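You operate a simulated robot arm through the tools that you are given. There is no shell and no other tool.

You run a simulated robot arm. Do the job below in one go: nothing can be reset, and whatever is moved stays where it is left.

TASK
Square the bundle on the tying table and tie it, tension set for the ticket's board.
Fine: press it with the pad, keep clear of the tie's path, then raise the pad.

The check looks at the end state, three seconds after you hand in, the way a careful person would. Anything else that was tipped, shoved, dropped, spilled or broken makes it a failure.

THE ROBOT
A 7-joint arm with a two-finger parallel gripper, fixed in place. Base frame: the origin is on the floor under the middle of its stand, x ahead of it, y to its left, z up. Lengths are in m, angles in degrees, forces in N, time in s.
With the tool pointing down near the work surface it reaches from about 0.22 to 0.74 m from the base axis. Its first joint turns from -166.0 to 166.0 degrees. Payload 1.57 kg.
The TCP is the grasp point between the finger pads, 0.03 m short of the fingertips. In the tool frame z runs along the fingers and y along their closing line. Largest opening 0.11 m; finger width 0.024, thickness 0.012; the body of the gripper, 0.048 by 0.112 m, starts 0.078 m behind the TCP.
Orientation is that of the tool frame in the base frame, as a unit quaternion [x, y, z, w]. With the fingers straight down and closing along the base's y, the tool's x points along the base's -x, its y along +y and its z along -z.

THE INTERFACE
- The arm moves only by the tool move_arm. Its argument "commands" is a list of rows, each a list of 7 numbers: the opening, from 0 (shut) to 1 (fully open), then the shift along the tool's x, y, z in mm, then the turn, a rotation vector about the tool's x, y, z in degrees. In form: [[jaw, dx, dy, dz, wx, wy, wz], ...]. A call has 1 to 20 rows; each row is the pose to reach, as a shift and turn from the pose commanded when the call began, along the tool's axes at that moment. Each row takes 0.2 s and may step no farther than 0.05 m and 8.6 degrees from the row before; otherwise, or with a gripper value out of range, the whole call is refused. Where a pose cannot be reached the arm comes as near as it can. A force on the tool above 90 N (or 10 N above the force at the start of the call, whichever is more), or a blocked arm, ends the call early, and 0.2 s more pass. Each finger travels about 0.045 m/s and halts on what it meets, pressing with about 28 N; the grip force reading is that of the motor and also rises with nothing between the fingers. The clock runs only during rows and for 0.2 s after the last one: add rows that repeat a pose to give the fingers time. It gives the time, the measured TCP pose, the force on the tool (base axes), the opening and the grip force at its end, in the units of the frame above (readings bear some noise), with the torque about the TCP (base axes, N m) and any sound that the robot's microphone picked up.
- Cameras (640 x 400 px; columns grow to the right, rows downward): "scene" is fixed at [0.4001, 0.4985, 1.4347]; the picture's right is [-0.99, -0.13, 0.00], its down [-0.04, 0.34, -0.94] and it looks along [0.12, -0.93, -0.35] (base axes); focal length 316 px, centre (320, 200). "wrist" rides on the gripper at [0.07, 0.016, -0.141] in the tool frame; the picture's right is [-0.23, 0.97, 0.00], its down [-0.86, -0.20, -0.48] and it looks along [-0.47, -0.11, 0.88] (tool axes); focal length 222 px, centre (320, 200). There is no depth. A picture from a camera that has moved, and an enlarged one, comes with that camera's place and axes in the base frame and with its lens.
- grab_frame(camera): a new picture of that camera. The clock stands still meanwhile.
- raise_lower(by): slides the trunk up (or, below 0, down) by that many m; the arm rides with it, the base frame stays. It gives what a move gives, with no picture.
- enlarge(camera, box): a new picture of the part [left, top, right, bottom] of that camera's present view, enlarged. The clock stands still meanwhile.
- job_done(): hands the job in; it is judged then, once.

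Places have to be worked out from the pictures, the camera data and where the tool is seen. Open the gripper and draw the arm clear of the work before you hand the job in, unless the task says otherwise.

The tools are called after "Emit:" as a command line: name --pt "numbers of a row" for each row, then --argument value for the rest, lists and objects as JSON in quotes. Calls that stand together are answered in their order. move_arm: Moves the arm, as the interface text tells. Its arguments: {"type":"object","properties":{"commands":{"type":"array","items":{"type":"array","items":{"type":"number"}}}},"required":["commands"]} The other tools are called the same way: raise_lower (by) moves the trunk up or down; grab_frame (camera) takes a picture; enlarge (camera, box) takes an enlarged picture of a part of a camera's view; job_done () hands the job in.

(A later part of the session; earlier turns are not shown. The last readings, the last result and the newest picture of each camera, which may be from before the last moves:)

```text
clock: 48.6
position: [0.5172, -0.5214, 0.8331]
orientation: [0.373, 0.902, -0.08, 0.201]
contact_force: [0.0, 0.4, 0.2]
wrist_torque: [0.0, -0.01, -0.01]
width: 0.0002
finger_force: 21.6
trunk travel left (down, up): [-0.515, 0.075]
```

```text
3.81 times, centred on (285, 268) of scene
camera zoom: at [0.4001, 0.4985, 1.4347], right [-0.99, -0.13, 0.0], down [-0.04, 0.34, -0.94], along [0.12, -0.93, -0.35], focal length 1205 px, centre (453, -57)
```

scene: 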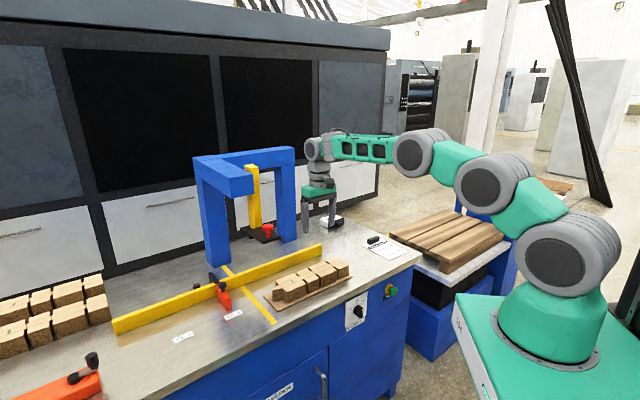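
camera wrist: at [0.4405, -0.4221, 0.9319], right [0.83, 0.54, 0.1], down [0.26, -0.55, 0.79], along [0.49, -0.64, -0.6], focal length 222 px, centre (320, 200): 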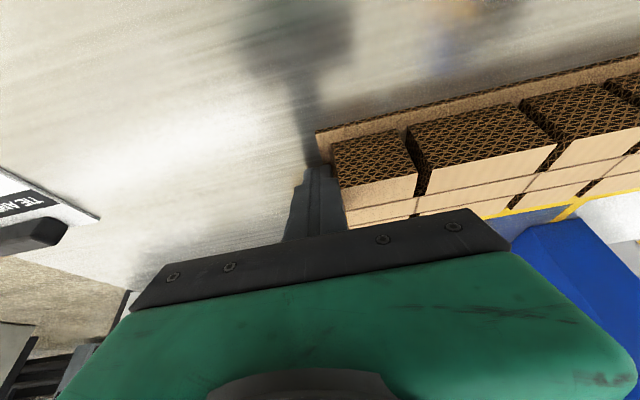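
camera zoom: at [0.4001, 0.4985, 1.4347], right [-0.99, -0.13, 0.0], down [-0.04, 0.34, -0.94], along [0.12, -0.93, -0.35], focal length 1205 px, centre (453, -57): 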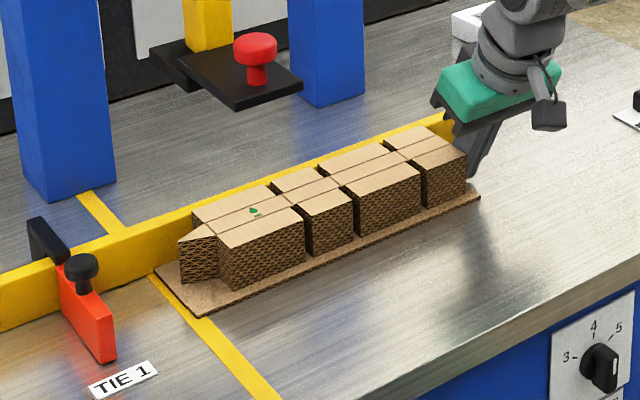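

The bundle slides along the fence nicely; about 64 mm remain until the tray edge reaches the stop. I push another 60 mm.

Emit:
move_arm --pt "0 0 7 0 0 0 0" --pt "0 0 14 0 0 0 0" --pt "0 0 21 0 0 0 0" --pt "0 0 28 0 0 0 0" --pt "0 0 35 0 0 0 0" --pt "0 0 42 0 0 0 0" --pt "0 0 49 0 0 0 0" --pt "0 0 55 0 0 0 0" --pt "0 0 60 0 0 0 0" --pt "0 0 60 0 0 0 0"

Emit:
grab_frame --camera "wrist"

Emit:
enlarge --camera "scene" --box '[205, 215, 365, 320]'

Emit:
enlarge --camera "scene" --box '[210, 265, 270, 315]'

```text
clock: 50.8
position: [0.5583, -0.4793, 0.8335]
orientation: [0.373, 0.902, -0.08, 0.201]
contact_force: [-0.7, -0.4, 0.4]
wrist_torque: [-0.04, -0.01, -0.01]
width: 0.0001
finger_force: 21.1
trunk travel left (down, up): [-0.515, 0.075]
```

```text
taken
camera wrist: at [0.4828, -0.3798, 0.932], right [0.83, 0.54, 0.1], down [0.26, -0.55, 0.79], along [0.49, -0.64, -0.6], focal length 222 px, centre (320, 200)
```

wrist: 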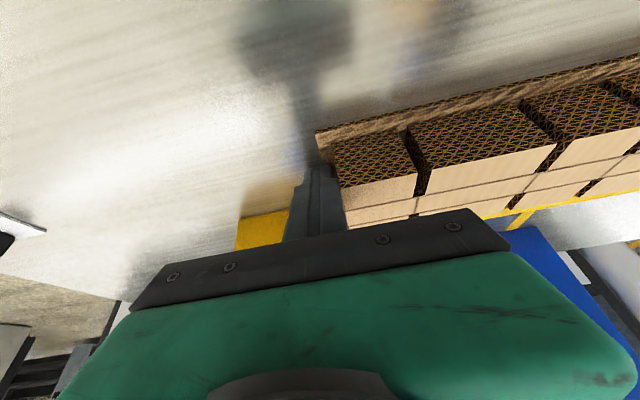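

```text
3.81 times, centred on (285, 268) of scene
camera zoom: at [0.4001, 0.4985, 1.4347], right [-0.99, -0.13, 0.0], down [-0.04, 0.34, -0.94], along [0.12, -0.93, -0.35], focal length 1205 px, centre (453, -57)
```

zoom: 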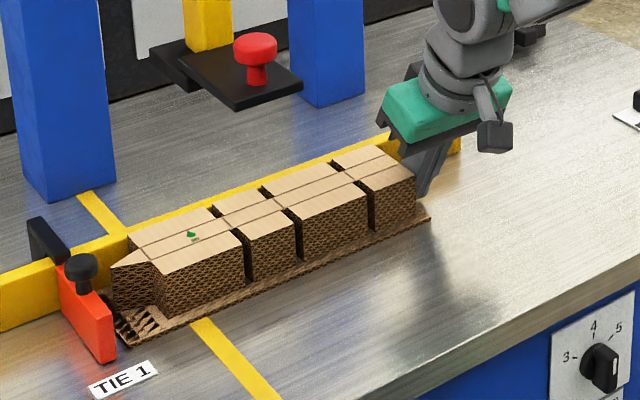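

```text
8.00 times, centred on (240, 290) of scene
camera zoom: at [0.4001, 0.4985, 1.4347], right [-0.99, -0.13, 0.0], down [-0.04, 0.34, -0.94], along [0.12, -0.93, -0.35], focal length 2531 px, centre (960, -520)
```

zoom: 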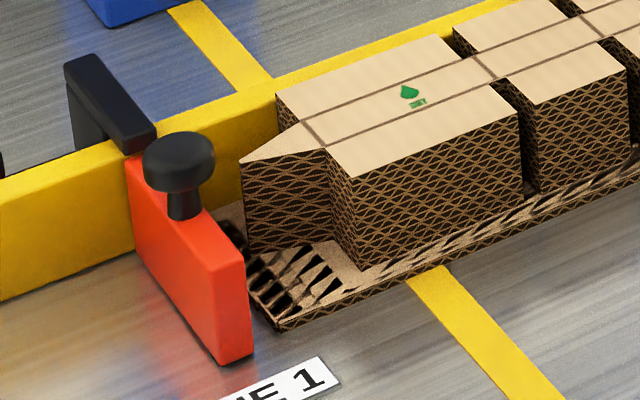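

Close to the stop now. I advance in small steps until the force rises.

Emit:
move_arm --pt "0 0 2 0 0 0 0" --pt "0 0 4 0 0 0 0" --pt "0 0 6 0 0 0 0" --pt "0 0 6 0 0 0 0"

Emit:
enlarge --camera "scene" --box '[210, 265, 270, 315]'

```text
clock: 51.8
position: [0.563, -0.4741, 0.8332]
orientation: [0.373, 0.902, -0.081, 0.202]
contact_force: [-1.0, -0.6, 1.1]
wrist_torque: [-0.01, 0.04, 0.0]
width: 0.0
finger_force: 20.9
trunk travel left (down, up): [-0.515, 0.075]
```

```text
8.00 times, centred on (240, 290) of scene
camera zoom: at [0.4001, 0.4985, 1.4347], right [-0.99, -0.13, 0.0], down [-0.04, 0.34, -0.94], along [0.12, -0.93, -0.35], focal length 2531 px, centre (960, -520)
```

zoom: 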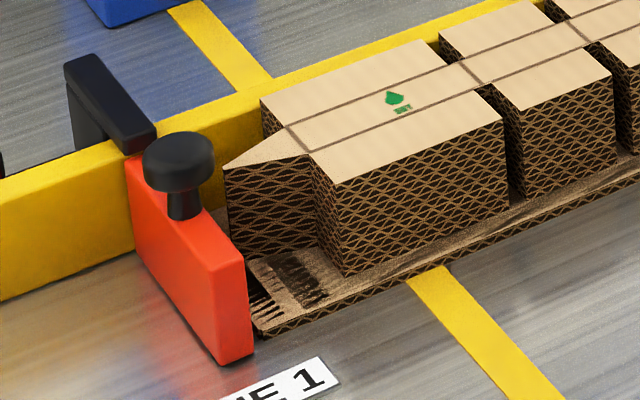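

Little force so far (about 1 N). I continue in small steps.

Emit:
move_arm --pt "0 0 1.5 0 0 0 0" --pt "0 0 3 0 0 0 0" --pt "0 0 4 0 0 0 0" --pt "0 0 4 0 0 0 0"

Emit:
enlarge --camera "scene" --box '[210, 265, 270, 315]'

```text
clock: 52.8
position: [0.5668, -0.4711, 0.8343]
orientation: [0.372, 0.902, -0.08, 0.201]
contact_force: [-0.4, 0.7, 0.3]
wrist_torque: [-0.01, -0.01, -0.02]
width: 0.0001
finger_force: 20.8
trunk travel left (down, up): [-0.515, 0.075]
```

```text
8.00 times, centred on (240, 290) of scene
camera zoom: at [0.4001, 0.4985, 1.4347], right [-0.99, -0.13, 0.0], down [-0.04, 0.34, -0.94], along [0.12, -0.93, -0.35], focal length 2531 px, centre (960, -520)
```

zoom: 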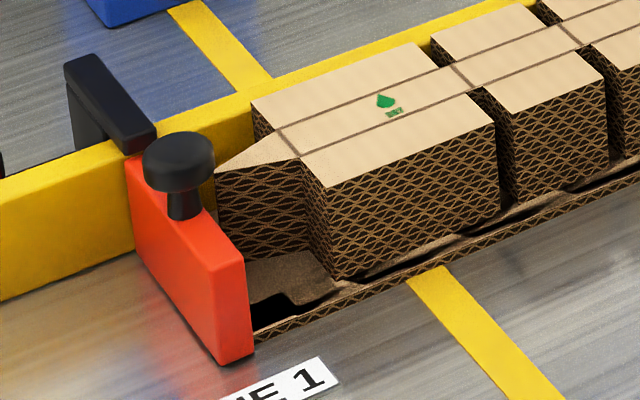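

The thin board slides under the stop as it did under the fence, so the flap tip will meet the stop within a few millimetres. I go on gently.

Emit:
move_arm --pt "0 0 1 0 0 0 0" --pt "0 0 2 0 0 0 0" --pt "0 0 3 0 0 0 0" --pt "0 0 3 0 0 0 0"

Emit:
enlarge --camera "scene" --box '[210, 265, 270, 315]'

```text
clock: 53.8
position: [0.5675, -0.4695, 0.8338]
orientation: [0.373, 0.902, -0.08, 0.202]
contact_force: [-0.2, -0.7, 0.3]
wrist_torque: [0.0, -0.02, 0.0]
width: 0.0
finger_force: 21.2
trunk travel left (down, up): [-0.515, 0.075]
```

```text
8.00 times, centred on (240, 290) of scene
camera zoom: at [0.4001, 0.4985, 1.4347], right [-0.99, -0.13, 0.0], down [-0.04, 0.34, -0.94], along [0.12, -0.93, -0.35], focal length 2531 px, centre (960, -520)
```

zoom: 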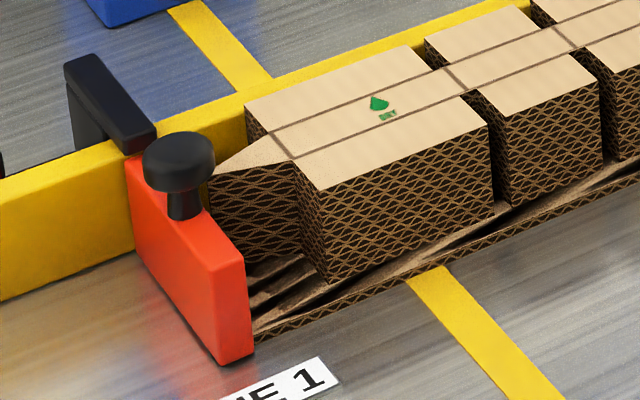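

Still free (stack shifted about 3 mm more). I continue.

Emit:
move_arm --pt "0 0 1 0 0 0 0" --pt "0 0 2 0 0 0 0" --pt "0 0 3 0 0 0 0" --pt "0 0 3 0 0 0 0"

Emit:
enlarge --camera "scene" --box '[210, 265, 270, 315]'

```text
clock: 54.8
position: [0.5705, -0.4671, 0.8344]
orientation: [0.373, 0.902, -0.08, 0.201]
contact_force: [-0.7, -0.5, 0.9]
wrist_torque: [0.04, -0.01, 0.01]
width: 0.0
finger_force: 21.6
trunk travel left (down, up): [-0.515, 0.075]
```

```text
8.00 times, centred on (240, 290) of scene
camera zoom: at [0.4001, 0.4985, 1.4347], right [-0.99, -0.13, 0.0], down [-0.04, 0.34, -0.94], along [0.12, -0.93, -0.35], focal length 2531 px, centre (960, -520)
```

zoom: 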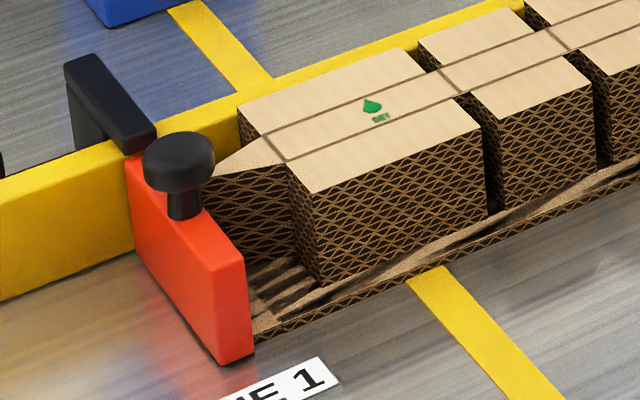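

No contact yet; I continue in 1 mm steps.

Emit:
move_arm --pt "0 0 1 0 0 0 0" --pt "0 0 2 0 0 0 0" --pt "0 0 3 0 0 0 0" --pt "0 0 3 0 0 0 0"

Emit:
enlarge --camera "scene" --box '[210, 265, 270, 315]'

Emit:
enlarge --camera "scene" --box '[270, 220, 350, 290]'

```text
clock: 55.8
position: [0.5721, -0.4654, 0.8336]
orientation: [0.373, 0.902, -0.081, 0.201]
contact_force: [-1.1, -0.2, 0.3]
wrist_torque: [0.0, 0.0, -0.02]
width: 0.0003
finger_force: 21.2
trunk travel left (down, up): [-0.515, 0.075]
```

```text
8.00 times, centred on (240, 290) of scene
camera zoom: at [0.4001, 0.4985, 1.4347], right [-0.99, -0.13, 0.0], down [-0.04, 0.34, -0.94], along [0.12, -0.93, -0.35], focal length 2531 px, centre (960, -520)
```

zoom: 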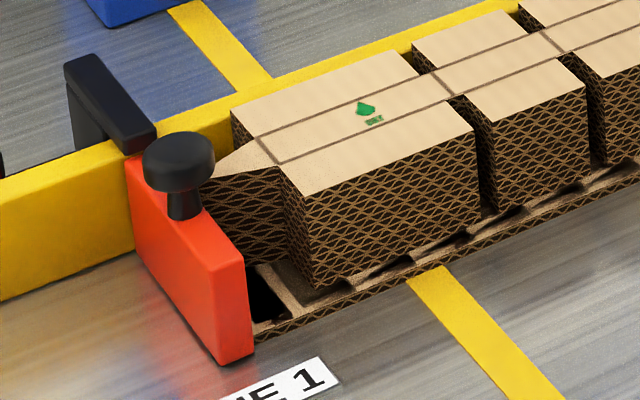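

```text
5.71 times, centred on (310, 255) of scene
camera zoom: at [0.4001, 0.4985, 1.4347], right [-0.99, -0.13, 0.0], down [-0.04, 0.34, -0.94], along [0.12, -0.93, -0.35], focal length 1808 px, centre (377, -114)
```

zoom: 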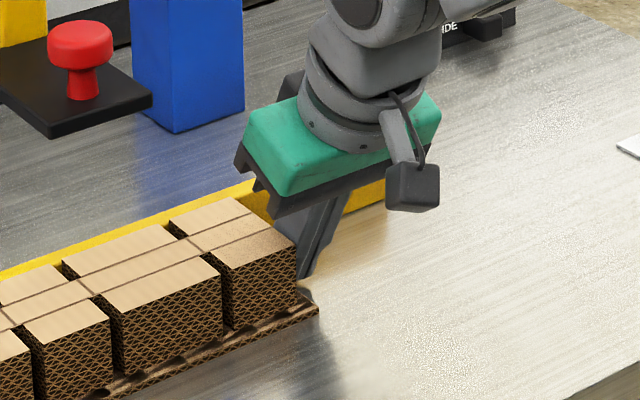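

By my projection the flap tip is now about 1–2 mm from the stop face. I continue in 1 mm steps watching the force.

Emit:
move_arm --pt "0 0 1 0 0 0 0" --pt "0 0 2 0 0 0 0" --pt "0 0 2 0 0 0 0"

Emit:
move_arm --pt "0 0 1 0 0 0 0" --pt "0 0 1.5 0 0 0 0" --pt "0 0 1.5 0 0 0 0"

Emit:
enlarge --camera "scene" --box '[210, 265, 270, 315]'

```text
clock: 56.6
position: [0.574, -0.4642, 0.834]
orientation: [0.374, 0.902, -0.081, 0.201]
contact_force: [-2.7, -3.7, -0.1]
wrist_torque: [-0.01, 0.0, 0.02]
width: 0.0
finger_force: 21.4
trunk travel left (down, up): [-0.515, 0.075]
```

```text
clock: 57.4
position: [0.5735, -0.464, 0.8333]
orientation: [0.375, 0.902, -0.081, 0.201]
contact_force: [-10.3, -10.8, 0.0]
wrist_torque: [0.12, -0.06, 0.13]
width: 0.0002
finger_force: 21.5
trunk travel left (down, up): [-0.515, 0.075]
```

```text
8.00 times, centred on (240, 290) of scene
camera zoom: at [0.4001, 0.4985, 1.4347], right [-0.99, -0.13, 0.0], down [-0.04, 0.34, -0.94], along [0.12, -0.93, -0.35], focal length 2531 px, centre (960, -520)
```

zoom: 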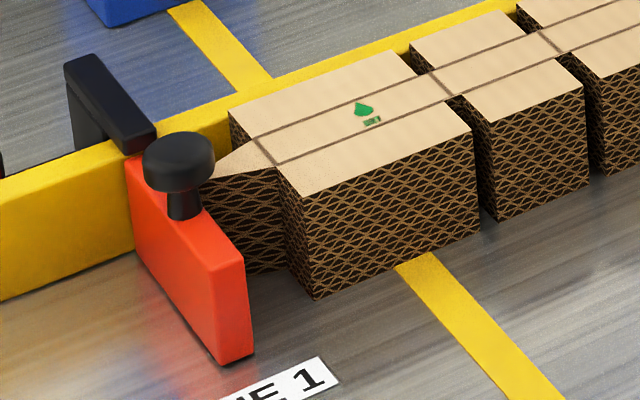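

The force rose to 15 N at the stop, and the projecting bottom board is now flush with the stack: the bundle has squared up. I look at the whole bundle.

Emit:
enlarge --camera "scene" --box '[205, 215, 365, 320]'

Emit:
grab_frame --camera "wrist"

Emit:
enlarge --camera "wrist" --box '[300, 80, 500, 230]'

```text
3.81 times, centred on (285, 268) of scene
camera zoom: at [0.4001, 0.4985, 1.4347], right [-0.99, -0.13, 0.0], down [-0.04, 0.34, -0.94], along [0.12, -0.93, -0.35], focal length 1205 px, centre (453, -57)
```

zoom: 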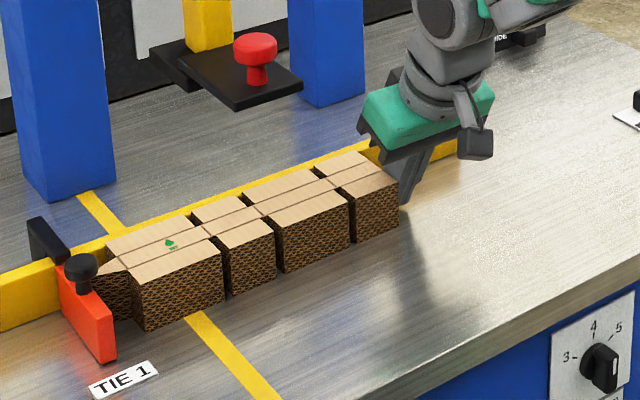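

```text
taken
camera wrist: at [0.4976, -0.3654, 0.9324], right [0.83, 0.54, 0.1], down [0.26, -0.55, 0.79], along [0.49, -0.64, -0.6], focal length 222 px, centre (320, 200)
```

wrist: 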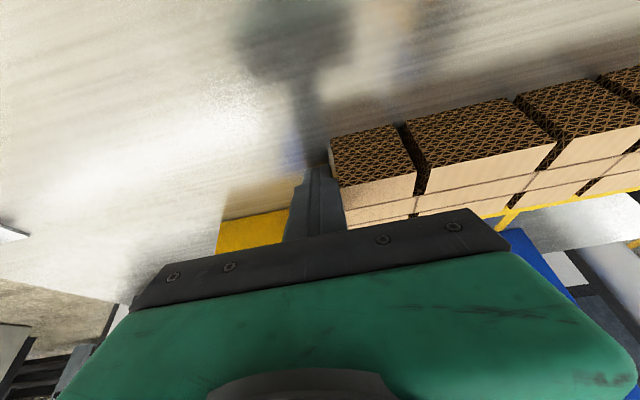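

```text
2.67 times, centred on (400, 155) of wrist
camera zoom: at [0.4976, -0.3654, 0.9324], right [0.83, 0.54, 0.1], down [0.26, -0.55, 0.79], along [0.49, -0.64, -0.6], focal length 592 px, centre (107, 320)
```

zoom: 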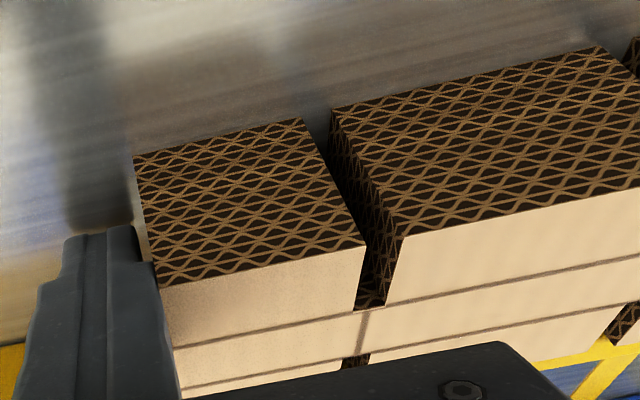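

The bundle now stands squared at stop and fence. I back the finger off, rise, and check its alignment from above.

Emit:
move_arm --pt "0 0 -6 0 0 0 0" --pt "0 0 -14 0 0 0 0" --pt "0 -19 -14 -40.7 0 0 0" --pt "0 -38 -14 -81.5 0 0 0" --pt "0 -57 -14 -122 0 0 0" --pt "0 -57 -14 -122 0 0 0"

Emit:
grab_frame --camera "wrist"

Emit:
enlarge --camera "scene" --box '[205, 215, 345, 320]'

```text
clock: 58.8
position: [0.5634, -0.4716, 0.9687]
orientation: [0.373, 0.902, -0.08, 0.201]
contact_force: [0.4, -0.1, 0.0]
wrist_torque: [0.01, 0.02, -0.01]
width: 0.0002
finger_force: 20.9
trunk travel left (down, up): [-0.515, 0.075]
```

```text
taken
camera wrist: at [0.4886, -0.3727, 1.067], right [0.83, 0.54, 0.1], down [0.26, -0.55, 0.79], along [0.49, -0.64, -0.6], focal length 222 px, centre (320, 200)
```

wrist: 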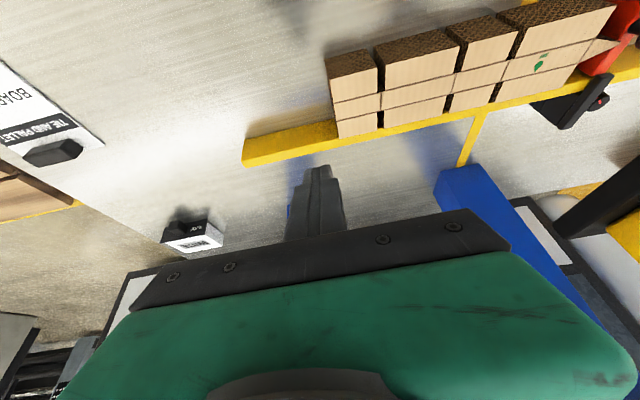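

```text
3.81 times, centred on (275, 268) of scene
camera zoom: at [0.4001, 0.4985, 1.4347], right [-0.99, -0.13, 0.0], down [-0.04, 0.34, -0.94], along [0.12, -0.93, -0.35], focal length 1205 px, centre (491, -57)
```

zoom: 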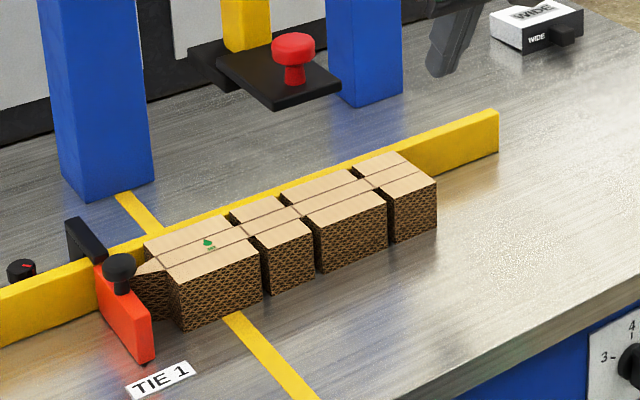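

Emit:
enlarge --camera "wrist" --box '[310, 0, 640, 180]'

Emit:
enlarge --camera "wrist" --box '[520, 20, 640, 140]'

Emit:
enlarge --camera "wrist" --box '[300, 80, 440, 180]'

```text
1.94 times, centred on (475, 90) of wrist
camera zoom: at [0.4886, -0.3727, 1.067], right [0.83, 0.54, 0.1], down [0.26, -0.55, 0.79], along [0.49, -0.64, -0.6], focal length 431 px, centre (19, 413)
```

zoom: 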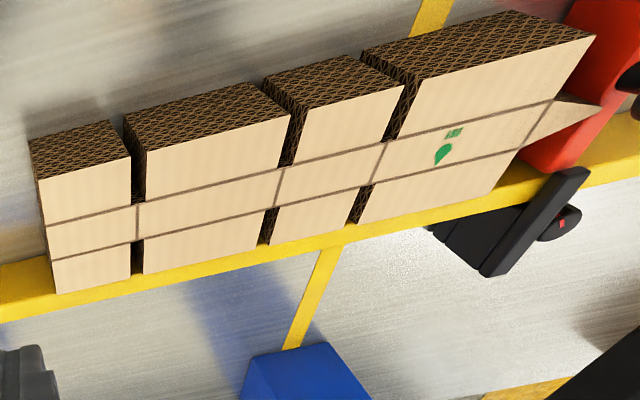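

```text
3.33 times, centred on (580, 80) of wrist
camera zoom: at [0.4886, -0.3727, 1.067], right [0.83, 0.54, 0.1], down [0.26, -0.55, 0.79], along [0.49, -0.64, -0.6], focal length 740 px, centre (-547, 600)
```

zoom: 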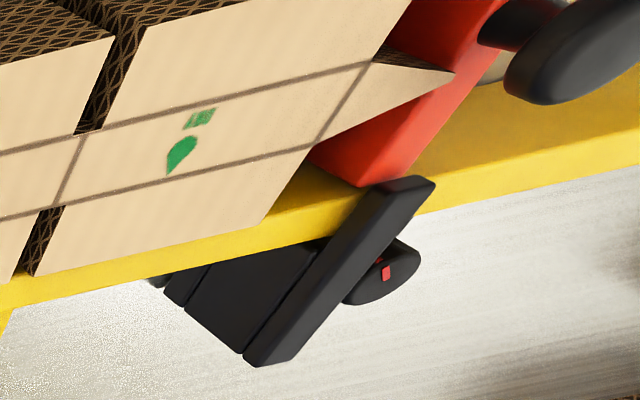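

```text
4.00 times, centred on (370, 130) of wrist
camera zoom: at [0.4886, -0.3727, 1.067], right [0.83, 0.54, 0.1], down [0.26, -0.55, 0.79], along [0.49, -0.64, -0.6], focal length 888 px, centre (120, 480)
```

zoom: 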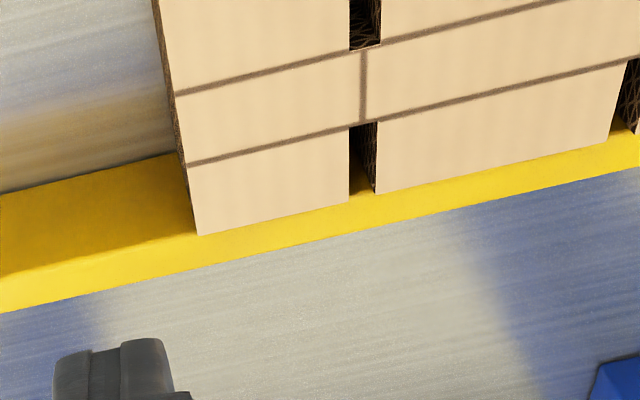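

Both ends of the stack's back edge lie on the fence line and the flap tip is at the stop, so the bundle is square. Now I draw back, rise and move across in front of the pad's red knob.

Emit:
move_arm --pt "0 13 0 -35 0 0 0" --pt "0 26 0 -70 0 0 0" --pt "0 39 0 -105 0 0 0" --pt "0 52 5 -140 0 0 0" --pt "0.2 64 20 -174 0 0 0" --pt "0.4 64 60 -174 0 0 0" --pt "0.65 64 100 -174 0 0 0" --pt "0.65 64 140 -174 0 0 0" --pt "0.65 64 170 -174 0 0 0" --pt "0.65 64 192 -174 0 0 0" --pt "0.65 64 192 -174 0 0 0"

Emit:
grab_frame --camera "wrist"

Emit:
enlarge --camera "scene" --box '[190, 140, 350, 260]'

```text
clock: 61.2
position: [0.607, -0.2448, 1.0991]
orientation: [0.374, 0.902, -0.081, 0.201]
contact_force: [0.4, 1.5, 0.6]
wrist_torque: [0.02, -0.02, 0.03]
width: 0.0714
finger_force: 0.0
trunk travel left (down, up): [-0.515, 0.075]
```

```text
taken
camera wrist: at [0.5312, -0.1464, 1.1985], right [0.83, 0.54, 0.1], down [0.26, -0.55, 0.79], along [0.49, -0.64, -0.6], focal length 222 px, centre (320, 200)
```

wrist: 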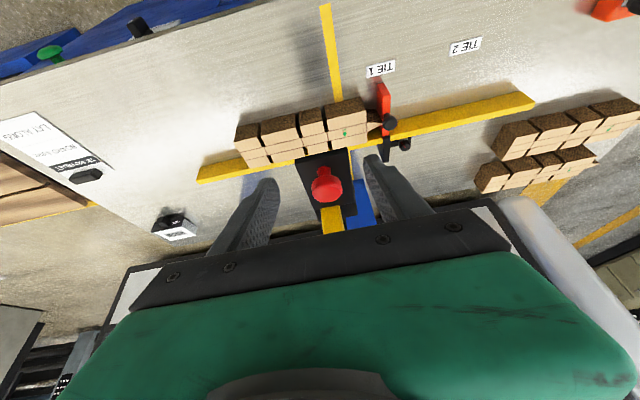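

```text
3.33 times, centred on (270, 200) of scene
camera zoom: at [0.4001, 0.4985, 1.4347], right [-0.99, -0.13, 0.0], down [-0.04, 0.34, -0.94], along [0.12, -0.93, -0.35], focal length 1055 px, centre (487, 200)
```

zoom: 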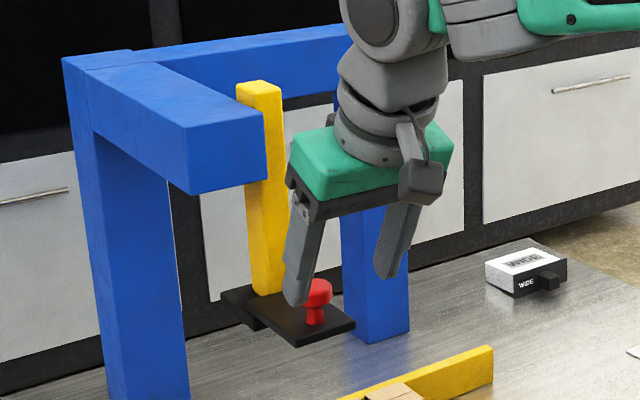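

The knob is nicely between the open fingers in the wrist view. I enlarge it to refine its place.

Emit:
enlarge --camera "wrist" --box '[230, 130, 430, 250]'

Emit:
enlarge --camera "wrist" --box '[220, 80, 420, 200]'

```text
3.20 times, centred on (330, 190) of wrist
camera zoom: at [0.5312, -0.1464, 1.1985], right [0.83, 0.54, 0.1], down [0.26, -0.55, 0.79], along [0.49, -0.64, -0.6], focal length 711 px, centre (288, 232)
```

zoom: 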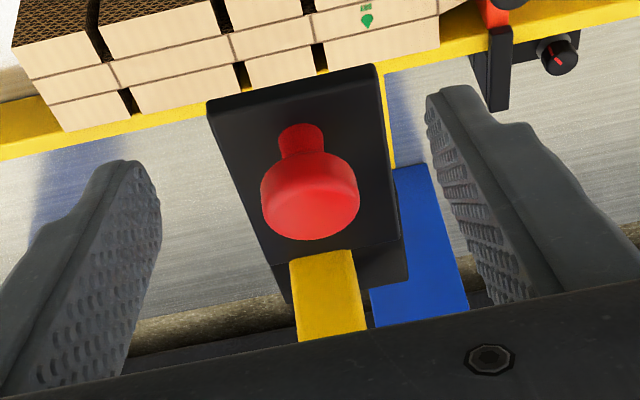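

```text
3.20 times, centred on (320, 140) of wrist
camera zoom: at [0.5312, -0.1464, 1.1985], right [0.83, 0.54, 0.1], down [0.26, -0.55, 0.79], along [0.49, -0.64, -0.6], focal length 711 px, centre (320, 392)
```

zoom: 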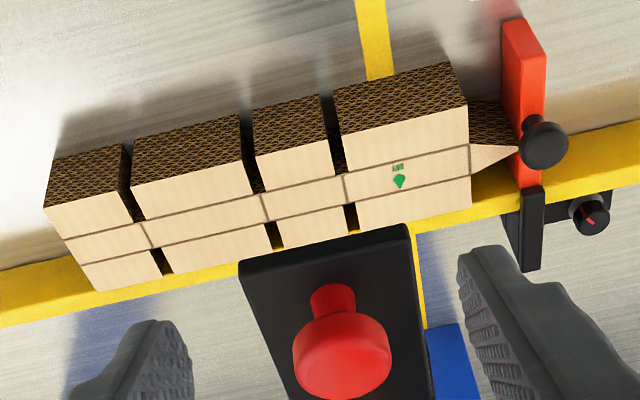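

The knob centre comes out at (e1 0.257, e2 0.658, z 1.05), as before. I move forward over it with the fingers either side and lower to grip its head.

Emit:
move_arm --pt "0.65 -24 0.6 11 0 0 0" --pt "0.65 -48.7 1.2 22.7 0 0 0" --pt "0.65 -40 1.2 41 0 0 0" --pt "0.65 -31.4 1.2 59.8 0 0 0" --pt "0.65 -31.4 1.2 59.8 0 0 0"

Emit:
grab_frame --camera "wrist"

Emit:
enlarge --camera "scene" --box '[220, 190, 300, 250]'

```text
clock: 62.4
position: [0.6444, -0.2808, 1.0586]
orientation: [0.373, 0.902, -0.081, 0.202]
contact_force: [0.1, -0.3, 0.2]
wrist_torque: [-0.02, -0.03, 0.0]
width: 0.0712
finger_force: 0.0
trunk travel left (down, up): [-0.515, 0.075]
```

```text
taken
camera wrist: at [0.569, -0.1819, 1.1569], right [0.83, 0.54, 0.1], down [0.26, -0.55, 0.79], along [0.49, -0.64, -0.6], focal length 222 px, centre (320, 200)
```

wrist: 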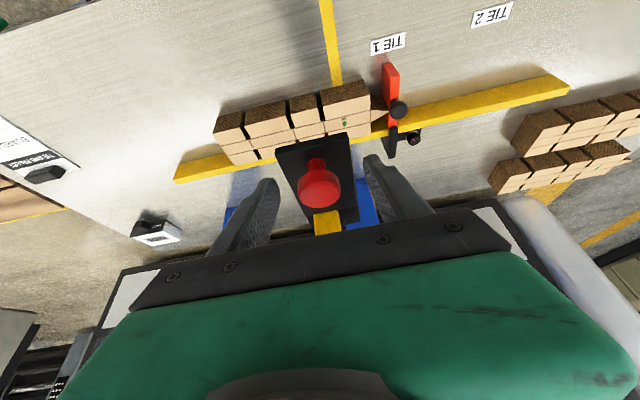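

```text
6.67 times, centred on (260, 220) of scene
camera zoom: at [0.4001, 0.4985, 1.4347], right [-0.99, -0.13, 0.0], down [-0.04, 0.34, -0.94], along [0.12, -0.93, -0.35], focal length 2110 px, centre (720, 67)
```

zoom: 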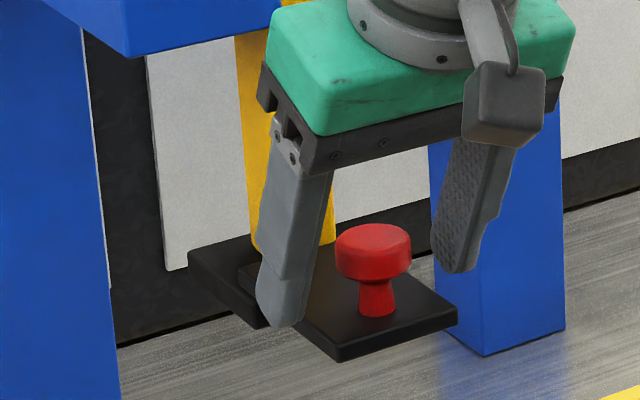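

The fingers straddle the knob. I close on its head.

Emit:
move_arm --pt "0.5 0 0 0 0 0 0" --pt "0.4 0 0 0 0 0 0" --pt "0.3 0 0 0 0 0 0" --pt "0.2 0 0 0 0 0 0" --pt "0.1 0 0 0 0 0 0" --pt "0.0 0 0 0 0 0 0" --pt "0.0 0 0 0 0 0 0"

Emit:
enlarge --camera "wrist" --box '[230, 130, 430, 250]'

```text
clock: 64.0
position: [0.6444, -0.2806, 1.0589]
orientation: [0.374, 0.902, -0.081, 0.201]
contact_force: [-5.2, -3.1, -0.2]
wrist_torque: [-0.13, 0.19, -0.11]
width: 0.0314
finger_force: 40.1
trunk travel left (down, up): [-0.515, 0.075]
```

```text
3.20 times, centred on (330, 190) of wrist
camera zoom: at [0.5682, -0.1826, 1.1572], right [0.83, 0.54, 0.1], down [0.26, -0.55, 0.79], along [0.49, -0.64, -0.6], focal length 711 px, centre (288, 232)
```

zoom: 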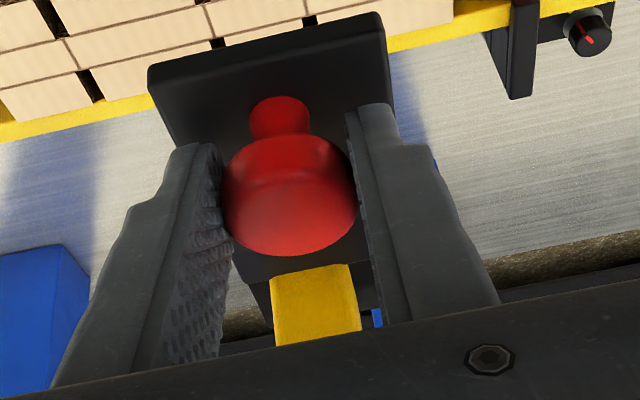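

The knob head is gripped (31 mm). I press straight down a first 30 mm to see how the pad moves.

Emit:
move_arm --pt "0 4.2 0 9 0 0 0" --pt "0 8.4 0 18.1 0 0 0" --pt "0 12.7 0 27.2 0 0 0" --pt "0 12.7 0 27.2 0 0 0"

Emit:
enlarge --camera "scene" --box '[190, 140, 350, 300]'

```text
clock: 65.0
position: [0.6435, -0.2814, 1.029]
orientation: [0.373, 0.902, -0.081, 0.201]
contact_force: [-11.1, -2.6, 1.7]
wrist_torque: [-0.44, -0.05, 0.05]
width: 0.0319
finger_force: 40.7
trunk travel left (down, up): [-0.515, 0.075]
```

```text
2.50 times, centred on (270, 220) of scene
camera zoom: at [0.4001, 0.4985, 1.4347], right [-0.99, -0.13, 0.0], down [-0.04, 0.34, -0.94], along [0.12, -0.93, -0.35], focal length 791 px, centre (445, 150)
```

zoom: 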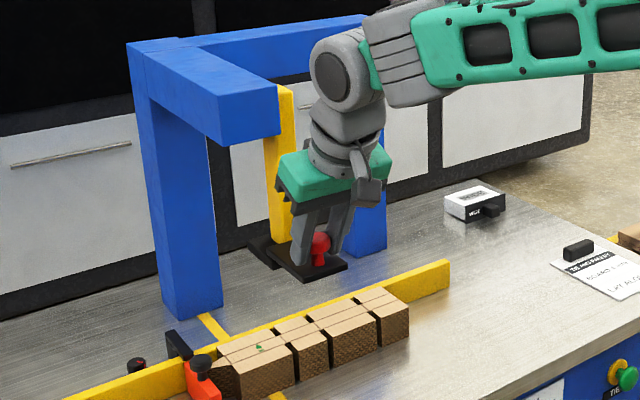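

The pad slides down with the grip, with little resistance. I continue down another 95 mm.

Emit:
move_arm --pt "0 4.9 -0.8 8.7 0 0 0" --pt "0 9.1 -0.8 17.8 0 0 0" --pt "0 13.4 -0.8 26.9 0 0 0" --pt "0 17.6 -0.8 36 0 0 0" --pt "0 21.8 -0.8 45 0 0 0" --pt "0 26 -0.8 54.1 0 0 0" --pt "0 30.3 -0.8 63.1 0 0 0" --pt "0 34.5 -0.8 72.2 0 0 0" --pt "0 38.7 -0.8 81.3 0 0 0" --pt "0 40.8 -0.8 85.8 0 0 0" --pt "0 40.8 -0.8 85.8 0 0 0"

Emit:
enlarge --camera "scene" --box '[190, 160, 350, 320]'

```text
clock: 67.4
position: [0.6446, -0.2815, 0.9341]
orientation: [0.374, 0.902, -0.081, 0.201]
contact_force: [-7.4, -3.9, 1.3]
wrist_torque: [-0.51, -0.18, -0.07]
width: 0.0315
finger_force: 40.5
trunk travel left (down, up): [-0.515, 0.075]
```

```text
2.50 times, centred on (270, 240) of scene
camera zoom: at [0.4001, 0.4985, 1.4347], right [-0.99, -0.13, 0.0], down [-0.04, 0.34, -0.94], along [0.12, -0.93, -0.35], focal length 791 px, centre (445, 100)
```

zoom: 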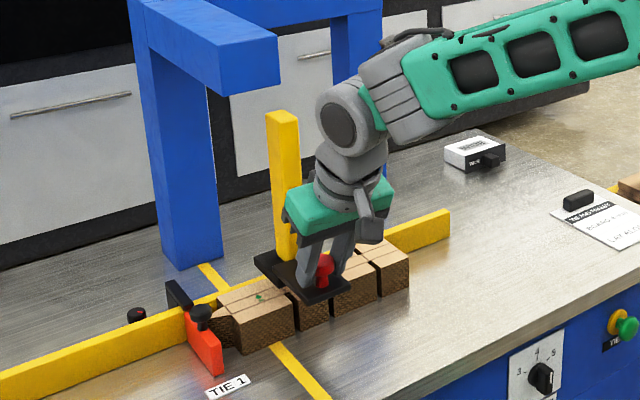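

About 25 mm should remain to the stack top. I go on 16 mm and then step by step with the force in view.

Emit:
move_arm --pt "0 1.7 0 3.6 0 0 0" --pt "0 3.4 0 7.2 0 0 0" --pt "0 5.1 0 10.9 0 0 0" --pt "0 6.8 0 14.5 0 0 0" --pt "0 6.8 0 14.5 0 0 0"

Emit:
enlarge --camera "scene" --box '[220, 230, 320, 310]'

```text
clock: 68.6
position: [0.6445, -0.2822, 0.9179]
orientation: [0.374, 0.902, -0.081, 0.2]
contact_force: [-7.6, -3.4, 1.7]
wrist_torque: [0.07, 0.39, 0.0]
width: 0.0315
finger_force: 39.8
trunk travel left (down, up): [-0.515, 0.075]
```

```text
5.00 times, centred on (270, 270) of scene
camera zoom: at [0.4001, 0.4985, 1.4347], right [-0.99, -0.13, 0.0], down [-0.04, 0.34, -0.94], along [0.12, -0.93, -0.35], focal length 1582 px, centre (570, -150)
```

zoom: 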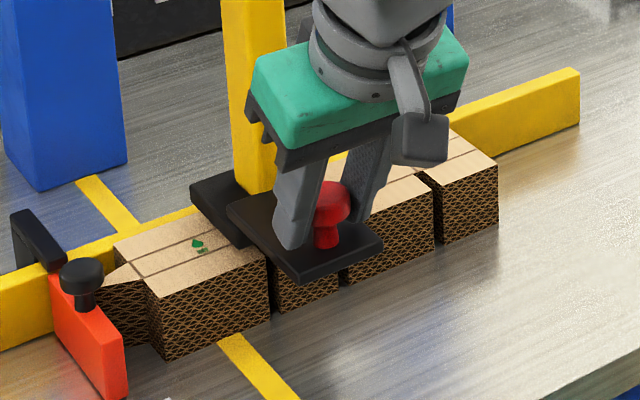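

The foot is now just above the blanks. I continue in 2 mm steps.

Emit:
move_arm --pt "0 0.85 0 1.8 0 0 0" --pt "0 1.7 0 3.6 0 0 0" --pt "0 2.5 0 5.4 0 0 0" --pt "0 2.5 0 5.4 0 0 0"

Emit:
move_arm --pt "0 0.85 0 1.8 0 0 0" --pt "0 1.7 0 3.6 0 0 0" --pt "0 1.7 0 3.6 0 0 0"

Emit:
enlarge --camera "scene" --box '[220, 230, 320, 310]'

```text
clock: 69.6
position: [0.6448, -0.2811, 0.9124]
orientation: [0.374, 0.902, -0.081, 0.201]
contact_force: [-8.6, -3.3, 1.2]
wrist_torque: [-0.17, 0.1, -0.05]
width: 0.0316
finger_force: 40.1
trunk travel left (down, up): [-0.515, 0.075]
```

```text
clock: 70.4
position: [0.645, -0.281, 0.9079]
orientation: [0.374, 0.902, -0.08, 0.201]
contact_force: [-9.4, -2.0, 0.1]
wrist_torque: [-0.23, 0.09, 0.0]
width: 0.0319
finger_force: 40.2
trunk travel left (down, up): [-0.515, 0.075]
```

```text
5.00 times, centred on (270, 270) of scene
camera zoom: at [0.4001, 0.4985, 1.4347], right [-0.99, -0.13, 0.0], down [-0.04, 0.34, -0.94], along [0.12, -0.93, -0.35], focal length 1582 px, centre (570, -150)
```

zoom: 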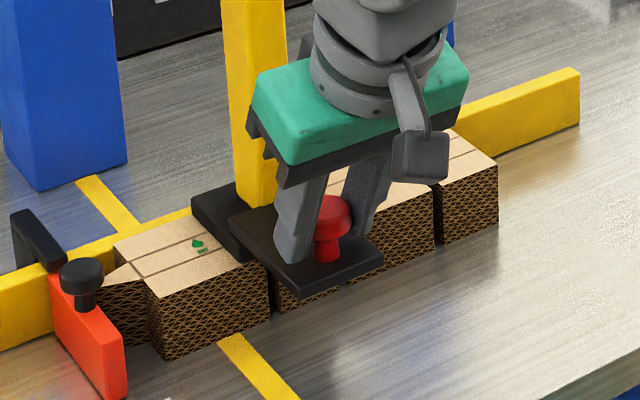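

Still free. I continue in small steps and stop when the vertical force rises.

Emit:
move_arm --pt "0 0.85 0 1.8 0 0 0" --pt "0 1.7 0 3.6 0 0 0" --pt "0 1.7 0 3.6 0 0 0"

Emit:
move_arm --pt "0 0.85 0 1.8 0 0 0" --pt "0 1.27 0 2.7 0 0 0" --pt "0 1.27 0 2.7 0 0 0"

Emit:
enlarge --camera "scene" --box '[220, 230, 320, 310]'

```text
clock: 71.2
position: [0.6434, -0.2807, 0.9077]
orientation: [0.373, 0.902, -0.081, 0.204]
contact_force: [-11.2, -1.6, 13.0]
wrist_torque: [0.54, 0.94, -0.1]
width: 0.0317
finger_force: 39.9
trunk travel left (down, up): [-0.515, 0.075]
```

```text
clock: 72.0
position: [0.6428, -0.2813, 0.9062]
orientation: [0.375, 0.901, -0.081, 0.205]
contact_force: [-12.1, -2.4, 29.9]
wrist_torque: [-0.33, 0.12, -0.1]
width: 0.0316
finger_force: 40.5
trunk travel left (down, up): [-0.515, 0.075]
```

```text
5.00 times, centred on (270, 270) of scene
camera zoom: at [0.4001, 0.4985, 1.4347], right [-0.99, -0.13, 0.0], down [-0.04, 0.34, -0.94], along [0.12, -0.93, -0.35], focal length 1582 px, centre (570, -150)
```

zoom: 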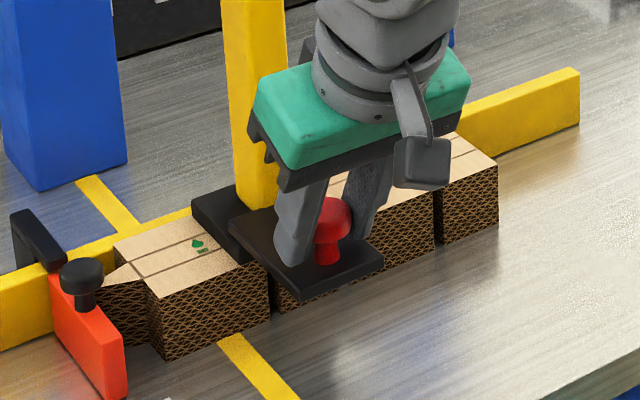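

The pad now presses on the blanks with about 30 N. I hold it for a moment, open the fingers and draw back along the tool axis to see whether the pad stays down.

Emit:
move_arm --pt "0 0 0 0 0 0 0" --pt "0 0 0 0 0 0 0" --pt "0.35 0 0 0 0 0 0" --pt "0.5 0 0 0 0 0 0" --pt "0.6 0 0 0 0 0 0" --pt "0.6 0 0 -4 0 0 0" --pt "0.6 0 0 -30 0 0 0" --pt "0.6 0 0 -65 0 0 0" --pt "0.6 20 0 -100 0 0 0" --pt "0.6 20 0 -100 0 0 0"

Emit:
grab_frame --camera "wrist"

Emit:
enlarge --camera "scene" --box '[190, 170, 350, 320]'

```text
clock: 74.2
position: [0.5997, -0.2381, 0.9824]
orientation: [0.373, 0.902, -0.08, 0.201]
contact_force: [-0.9, 0.1, 0.4]
wrist_torque: [0.03, 0.0, 0.03]
width: 0.0656
finger_force: 0.2
trunk travel left (down, up): [-0.515, 0.075]
```

```text
taken
camera wrist: at [0.5252, -0.1392, 1.082], right [0.83, 0.54, 0.1], down [0.26, -0.55, 0.79], along [0.49, -0.64, -0.6], focal length 222 px, centre (320, 200)
```

wrist: 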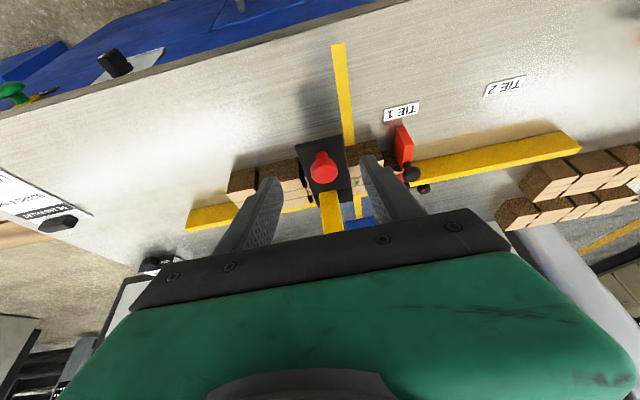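

```text
2.67 times, centred on (270, 245) of scene
camera zoom: at [0.4001, 0.4985, 1.4347], right [-0.99, -0.13, 0.0], down [-0.04, 0.34, -0.94], along [0.12, -0.93, -0.35], focal length 844 px, centre (453, 80)
```

zoom: 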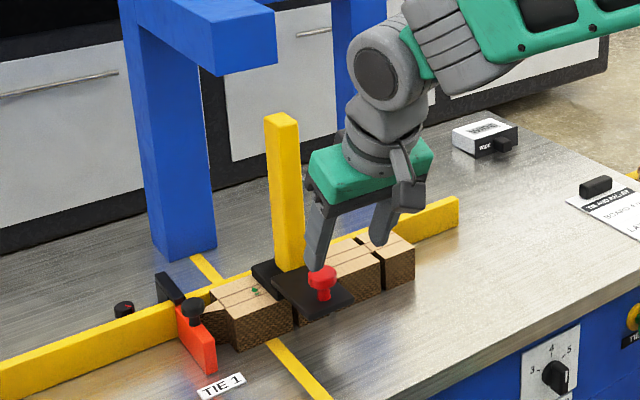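

The pad stays down by itself. I zoom in to check pad, bundle and tie path.

Emit:
enlarge --camera "scene" --box '[210, 255, 290, 310]'

Emit:
enlarge --camera "wrist" --box '[270, 100, 430, 230]'

```text
7.27 times, centred on (250, 282) of scene
camera zoom: at [0.4001, 0.4985, 1.4347], right [-0.99, -0.13, 0.0], down [-0.04, 0.34, -0.94], along [0.12, -0.93, -0.35], focal length 2301 px, centre (829, -400)
```

zoom: 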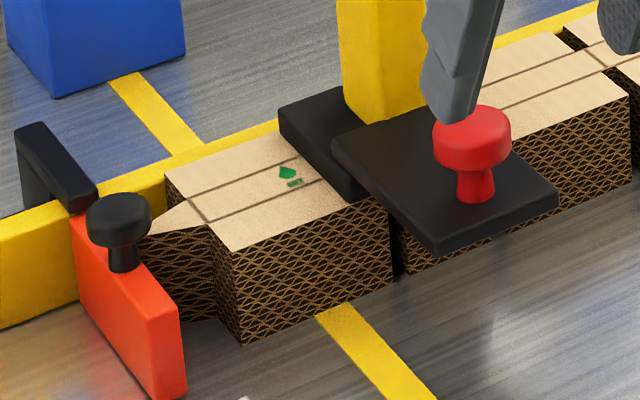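

```text
3.08 times, centred on (350, 165) of wrist
camera zoom: at [0.5252, -0.1392, 1.082], right [0.83, 0.54, 0.1], down [0.26, -0.55, 0.79], along [0.49, -0.64, -0.6], focal length 684 px, centre (228, 308)
```

zoom: 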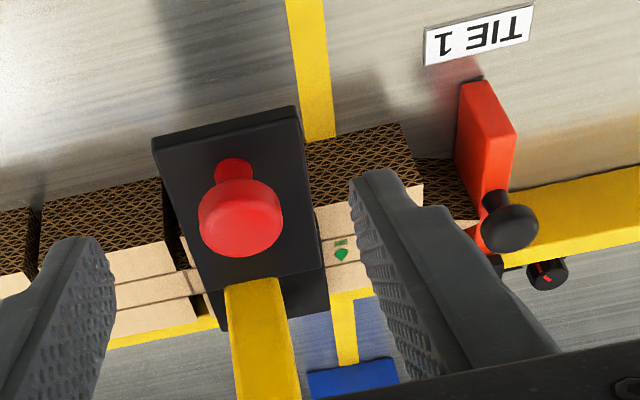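

The pad rests on the blanks and leaves the taped tie path free. I withdraw, close the fingers and travel to in front of the green TIE button.

Emit:
move_arm --pt "0.6 17 -35 4 0 0 0" --pt "0.4 35 -70 8 0 0 0" --pt "0.2 52 -106 11.5 0 0 0" --pt "0 59 -143 14 0 0 0" --pt "0 65 -181 16.5 0 0 0" --pt "0 72 -218 19 0 0 0" --pt "0 78.6 -256 21 0 0 0" --pt "0 87 -294 24 0 0 0" --pt "0 95 -332 27 0 0 0" --pt "0 103 -370 30 0 0 0" --pt "0 111 -408 33 0 0 0" --pt "0 118.5 -446 35.7 0 0 0" --pt "0 118.5 -446 35.7 0 0 0"

Emit:
grab_frame --camera "wrist"

```text
clock: 77.0
position: [0.2211, -0.4895, 0.8979]
orientation: [0.373, 0.902, -0.08, 0.202]
contact_force: [-1.1, -0.1, -0.9]
wrist_torque: [0.06, 0.01, -0.01]
width: 0.0001
finger_force: 21.1
trunk travel left (down, up): [-0.515, 0.075]
```

```text
taken
camera wrist: at [0.1453, -0.3905, 0.9972], right [0.83, 0.54, 0.1], down [0.26, -0.55, 0.79], along [0.49, -0.64, -0.6], focal length 222 px, centre (320, 200)
```

wrist: 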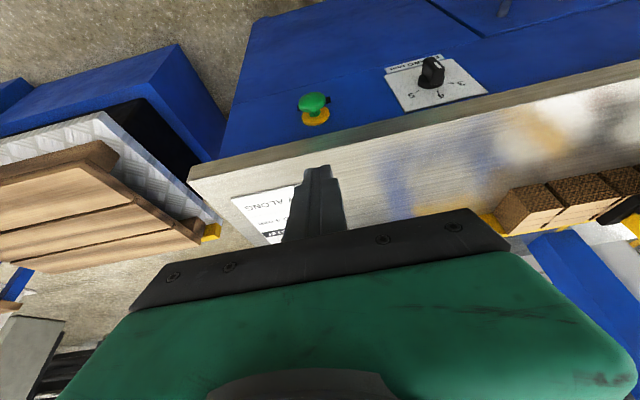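

The button is in view below. I lower and tilt further in front of it for a precise look.

Emit:
move_arm --pt "0 25 0 24 0 -3 0" --pt "0 50 0 47 0 -6 0" --pt "0 75 0 71 0 -9 0" --pt "0 99 0 95 0 -12 0" --pt "0 99 0 95 0 -12 0"

Emit:
grab_frame --camera "wrist"

Emit:
enlarge --camera "scene" --box '[340, 250, 440, 325]'

```text
clock: 78.2
position: [0.187, -0.4548, 0.7705]
orientation: [0.363, 0.876, -0.12, 0.295]
contact_force: [-0.1, -0.2, 0.3]
wrist_torque: [0.05, -0.02, 0.0]
width: 0.0
finger_force: 21.1
trunk travel left (down, up): [-0.515, 0.075]
```

```text
taken
camera wrist: at [0.0985, -0.343, 0.8408], right [0.82, 0.56, 0.14], down [0.13, -0.42, 0.9], along [0.56, -0.71, -0.42], focal length 222 px, centre (320, 200)
```

wrist: 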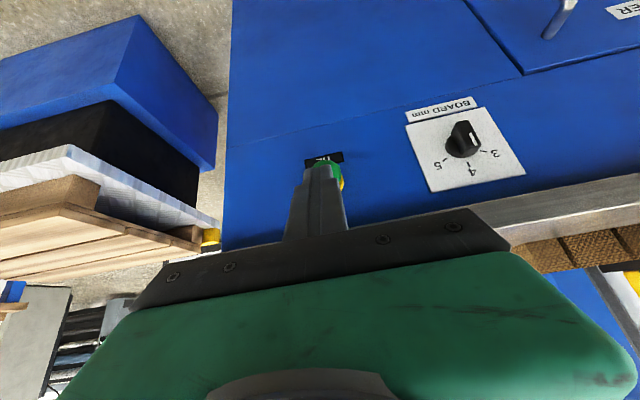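

```text
5.33 times, centred on (390, 288) of scene
camera zoom: at [0.4001, 0.4985, 1.4347], right [-0.99, -0.13, 0.0], down [-0.04, 0.34, -0.94], along [0.12, -0.93, -0.35], focal length 1688 px, centre (-53, -267)
```

zoom: 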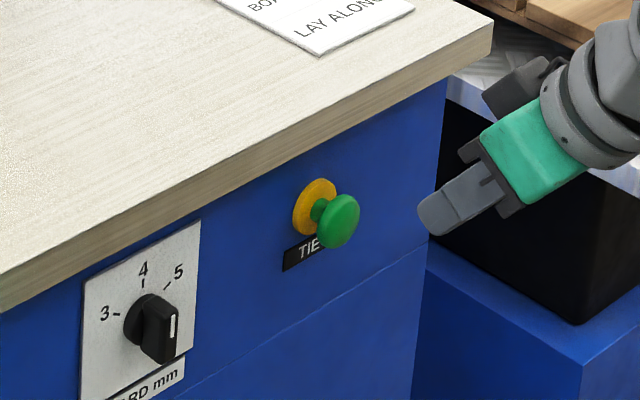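

The button lies right behind the fingertips in the wrist view. I zoom in to align.

Emit:
enlarge --camera "wrist" --box '[260, 130, 400, 240]'

```text
3.64 times, centred on (330, 185) of wrist
camera zoom: at [0.0985, -0.343, 0.8408], right [0.82, 0.56, 0.14], down [0.13, -0.42, 0.9], along [0.56, -0.71, -0.42], focal length 808 px, centre (284, 254)
```

zoom: 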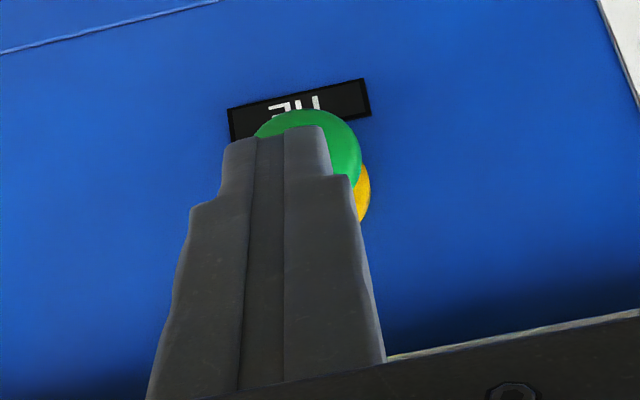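

The button head is at about (e1 -0.188, e2 0.5425, z 0.702). I bring the closed fingertips in front of it.

Emit:
move_arm --pt "0 1.2 0.9 31.6 0 0 0" --pt "0 2.4 1.8 63.2 0 0 0" --pt "0 2.4 1.8 63.2 0 0 0"

Emit:
enlarge --camera "scene" --box '[360, 265, 420, 310]'

Emit:
enlarge --camera "wrist" --box '[260, 130, 400, 240]'

```text
clock: 79.0
position: [0.2142, -0.4776, 0.7173]
orientation: [0.363, 0.876, -0.119, 0.295]
contact_force: [0.7, 0.1, -0.2]
wrist_torque: [-0.02, 0.01, -0.02]
width: 0.0
finger_force: 20.9
trunk travel left (down, up): [-0.515, 0.075]
```

```text
8.89 times, centred on (390, 288) of scene
camera zoom: at [0.4001, 0.4985, 1.4347], right [-0.99, -0.13, 0.0], down [-0.04, 0.34, -0.94], along [0.12, -0.93, -0.35], focal length 2813 px, centre (-302, -578)
```

zoom: 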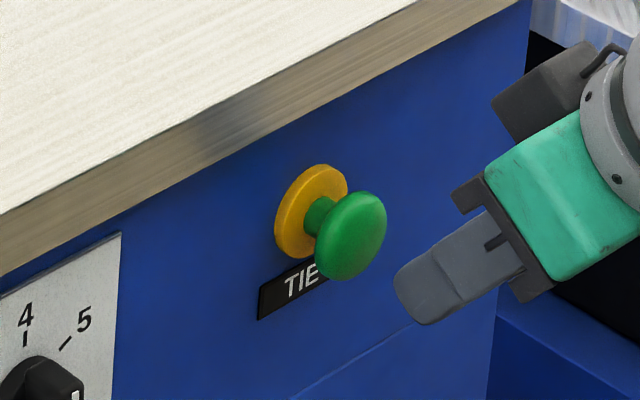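

```text
3.64 times, centred on (330, 185) of wrist
camera zoom: at [0.1259, -0.3665, 0.7892], right [0.82, 0.56, 0.14], down [0.14, -0.42, 0.9], along [0.56, -0.71, -0.42], focal length 808 px, centre (284, 254)
```

zoom: 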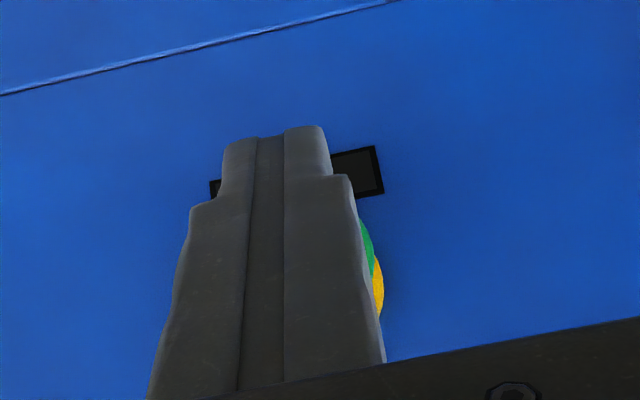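

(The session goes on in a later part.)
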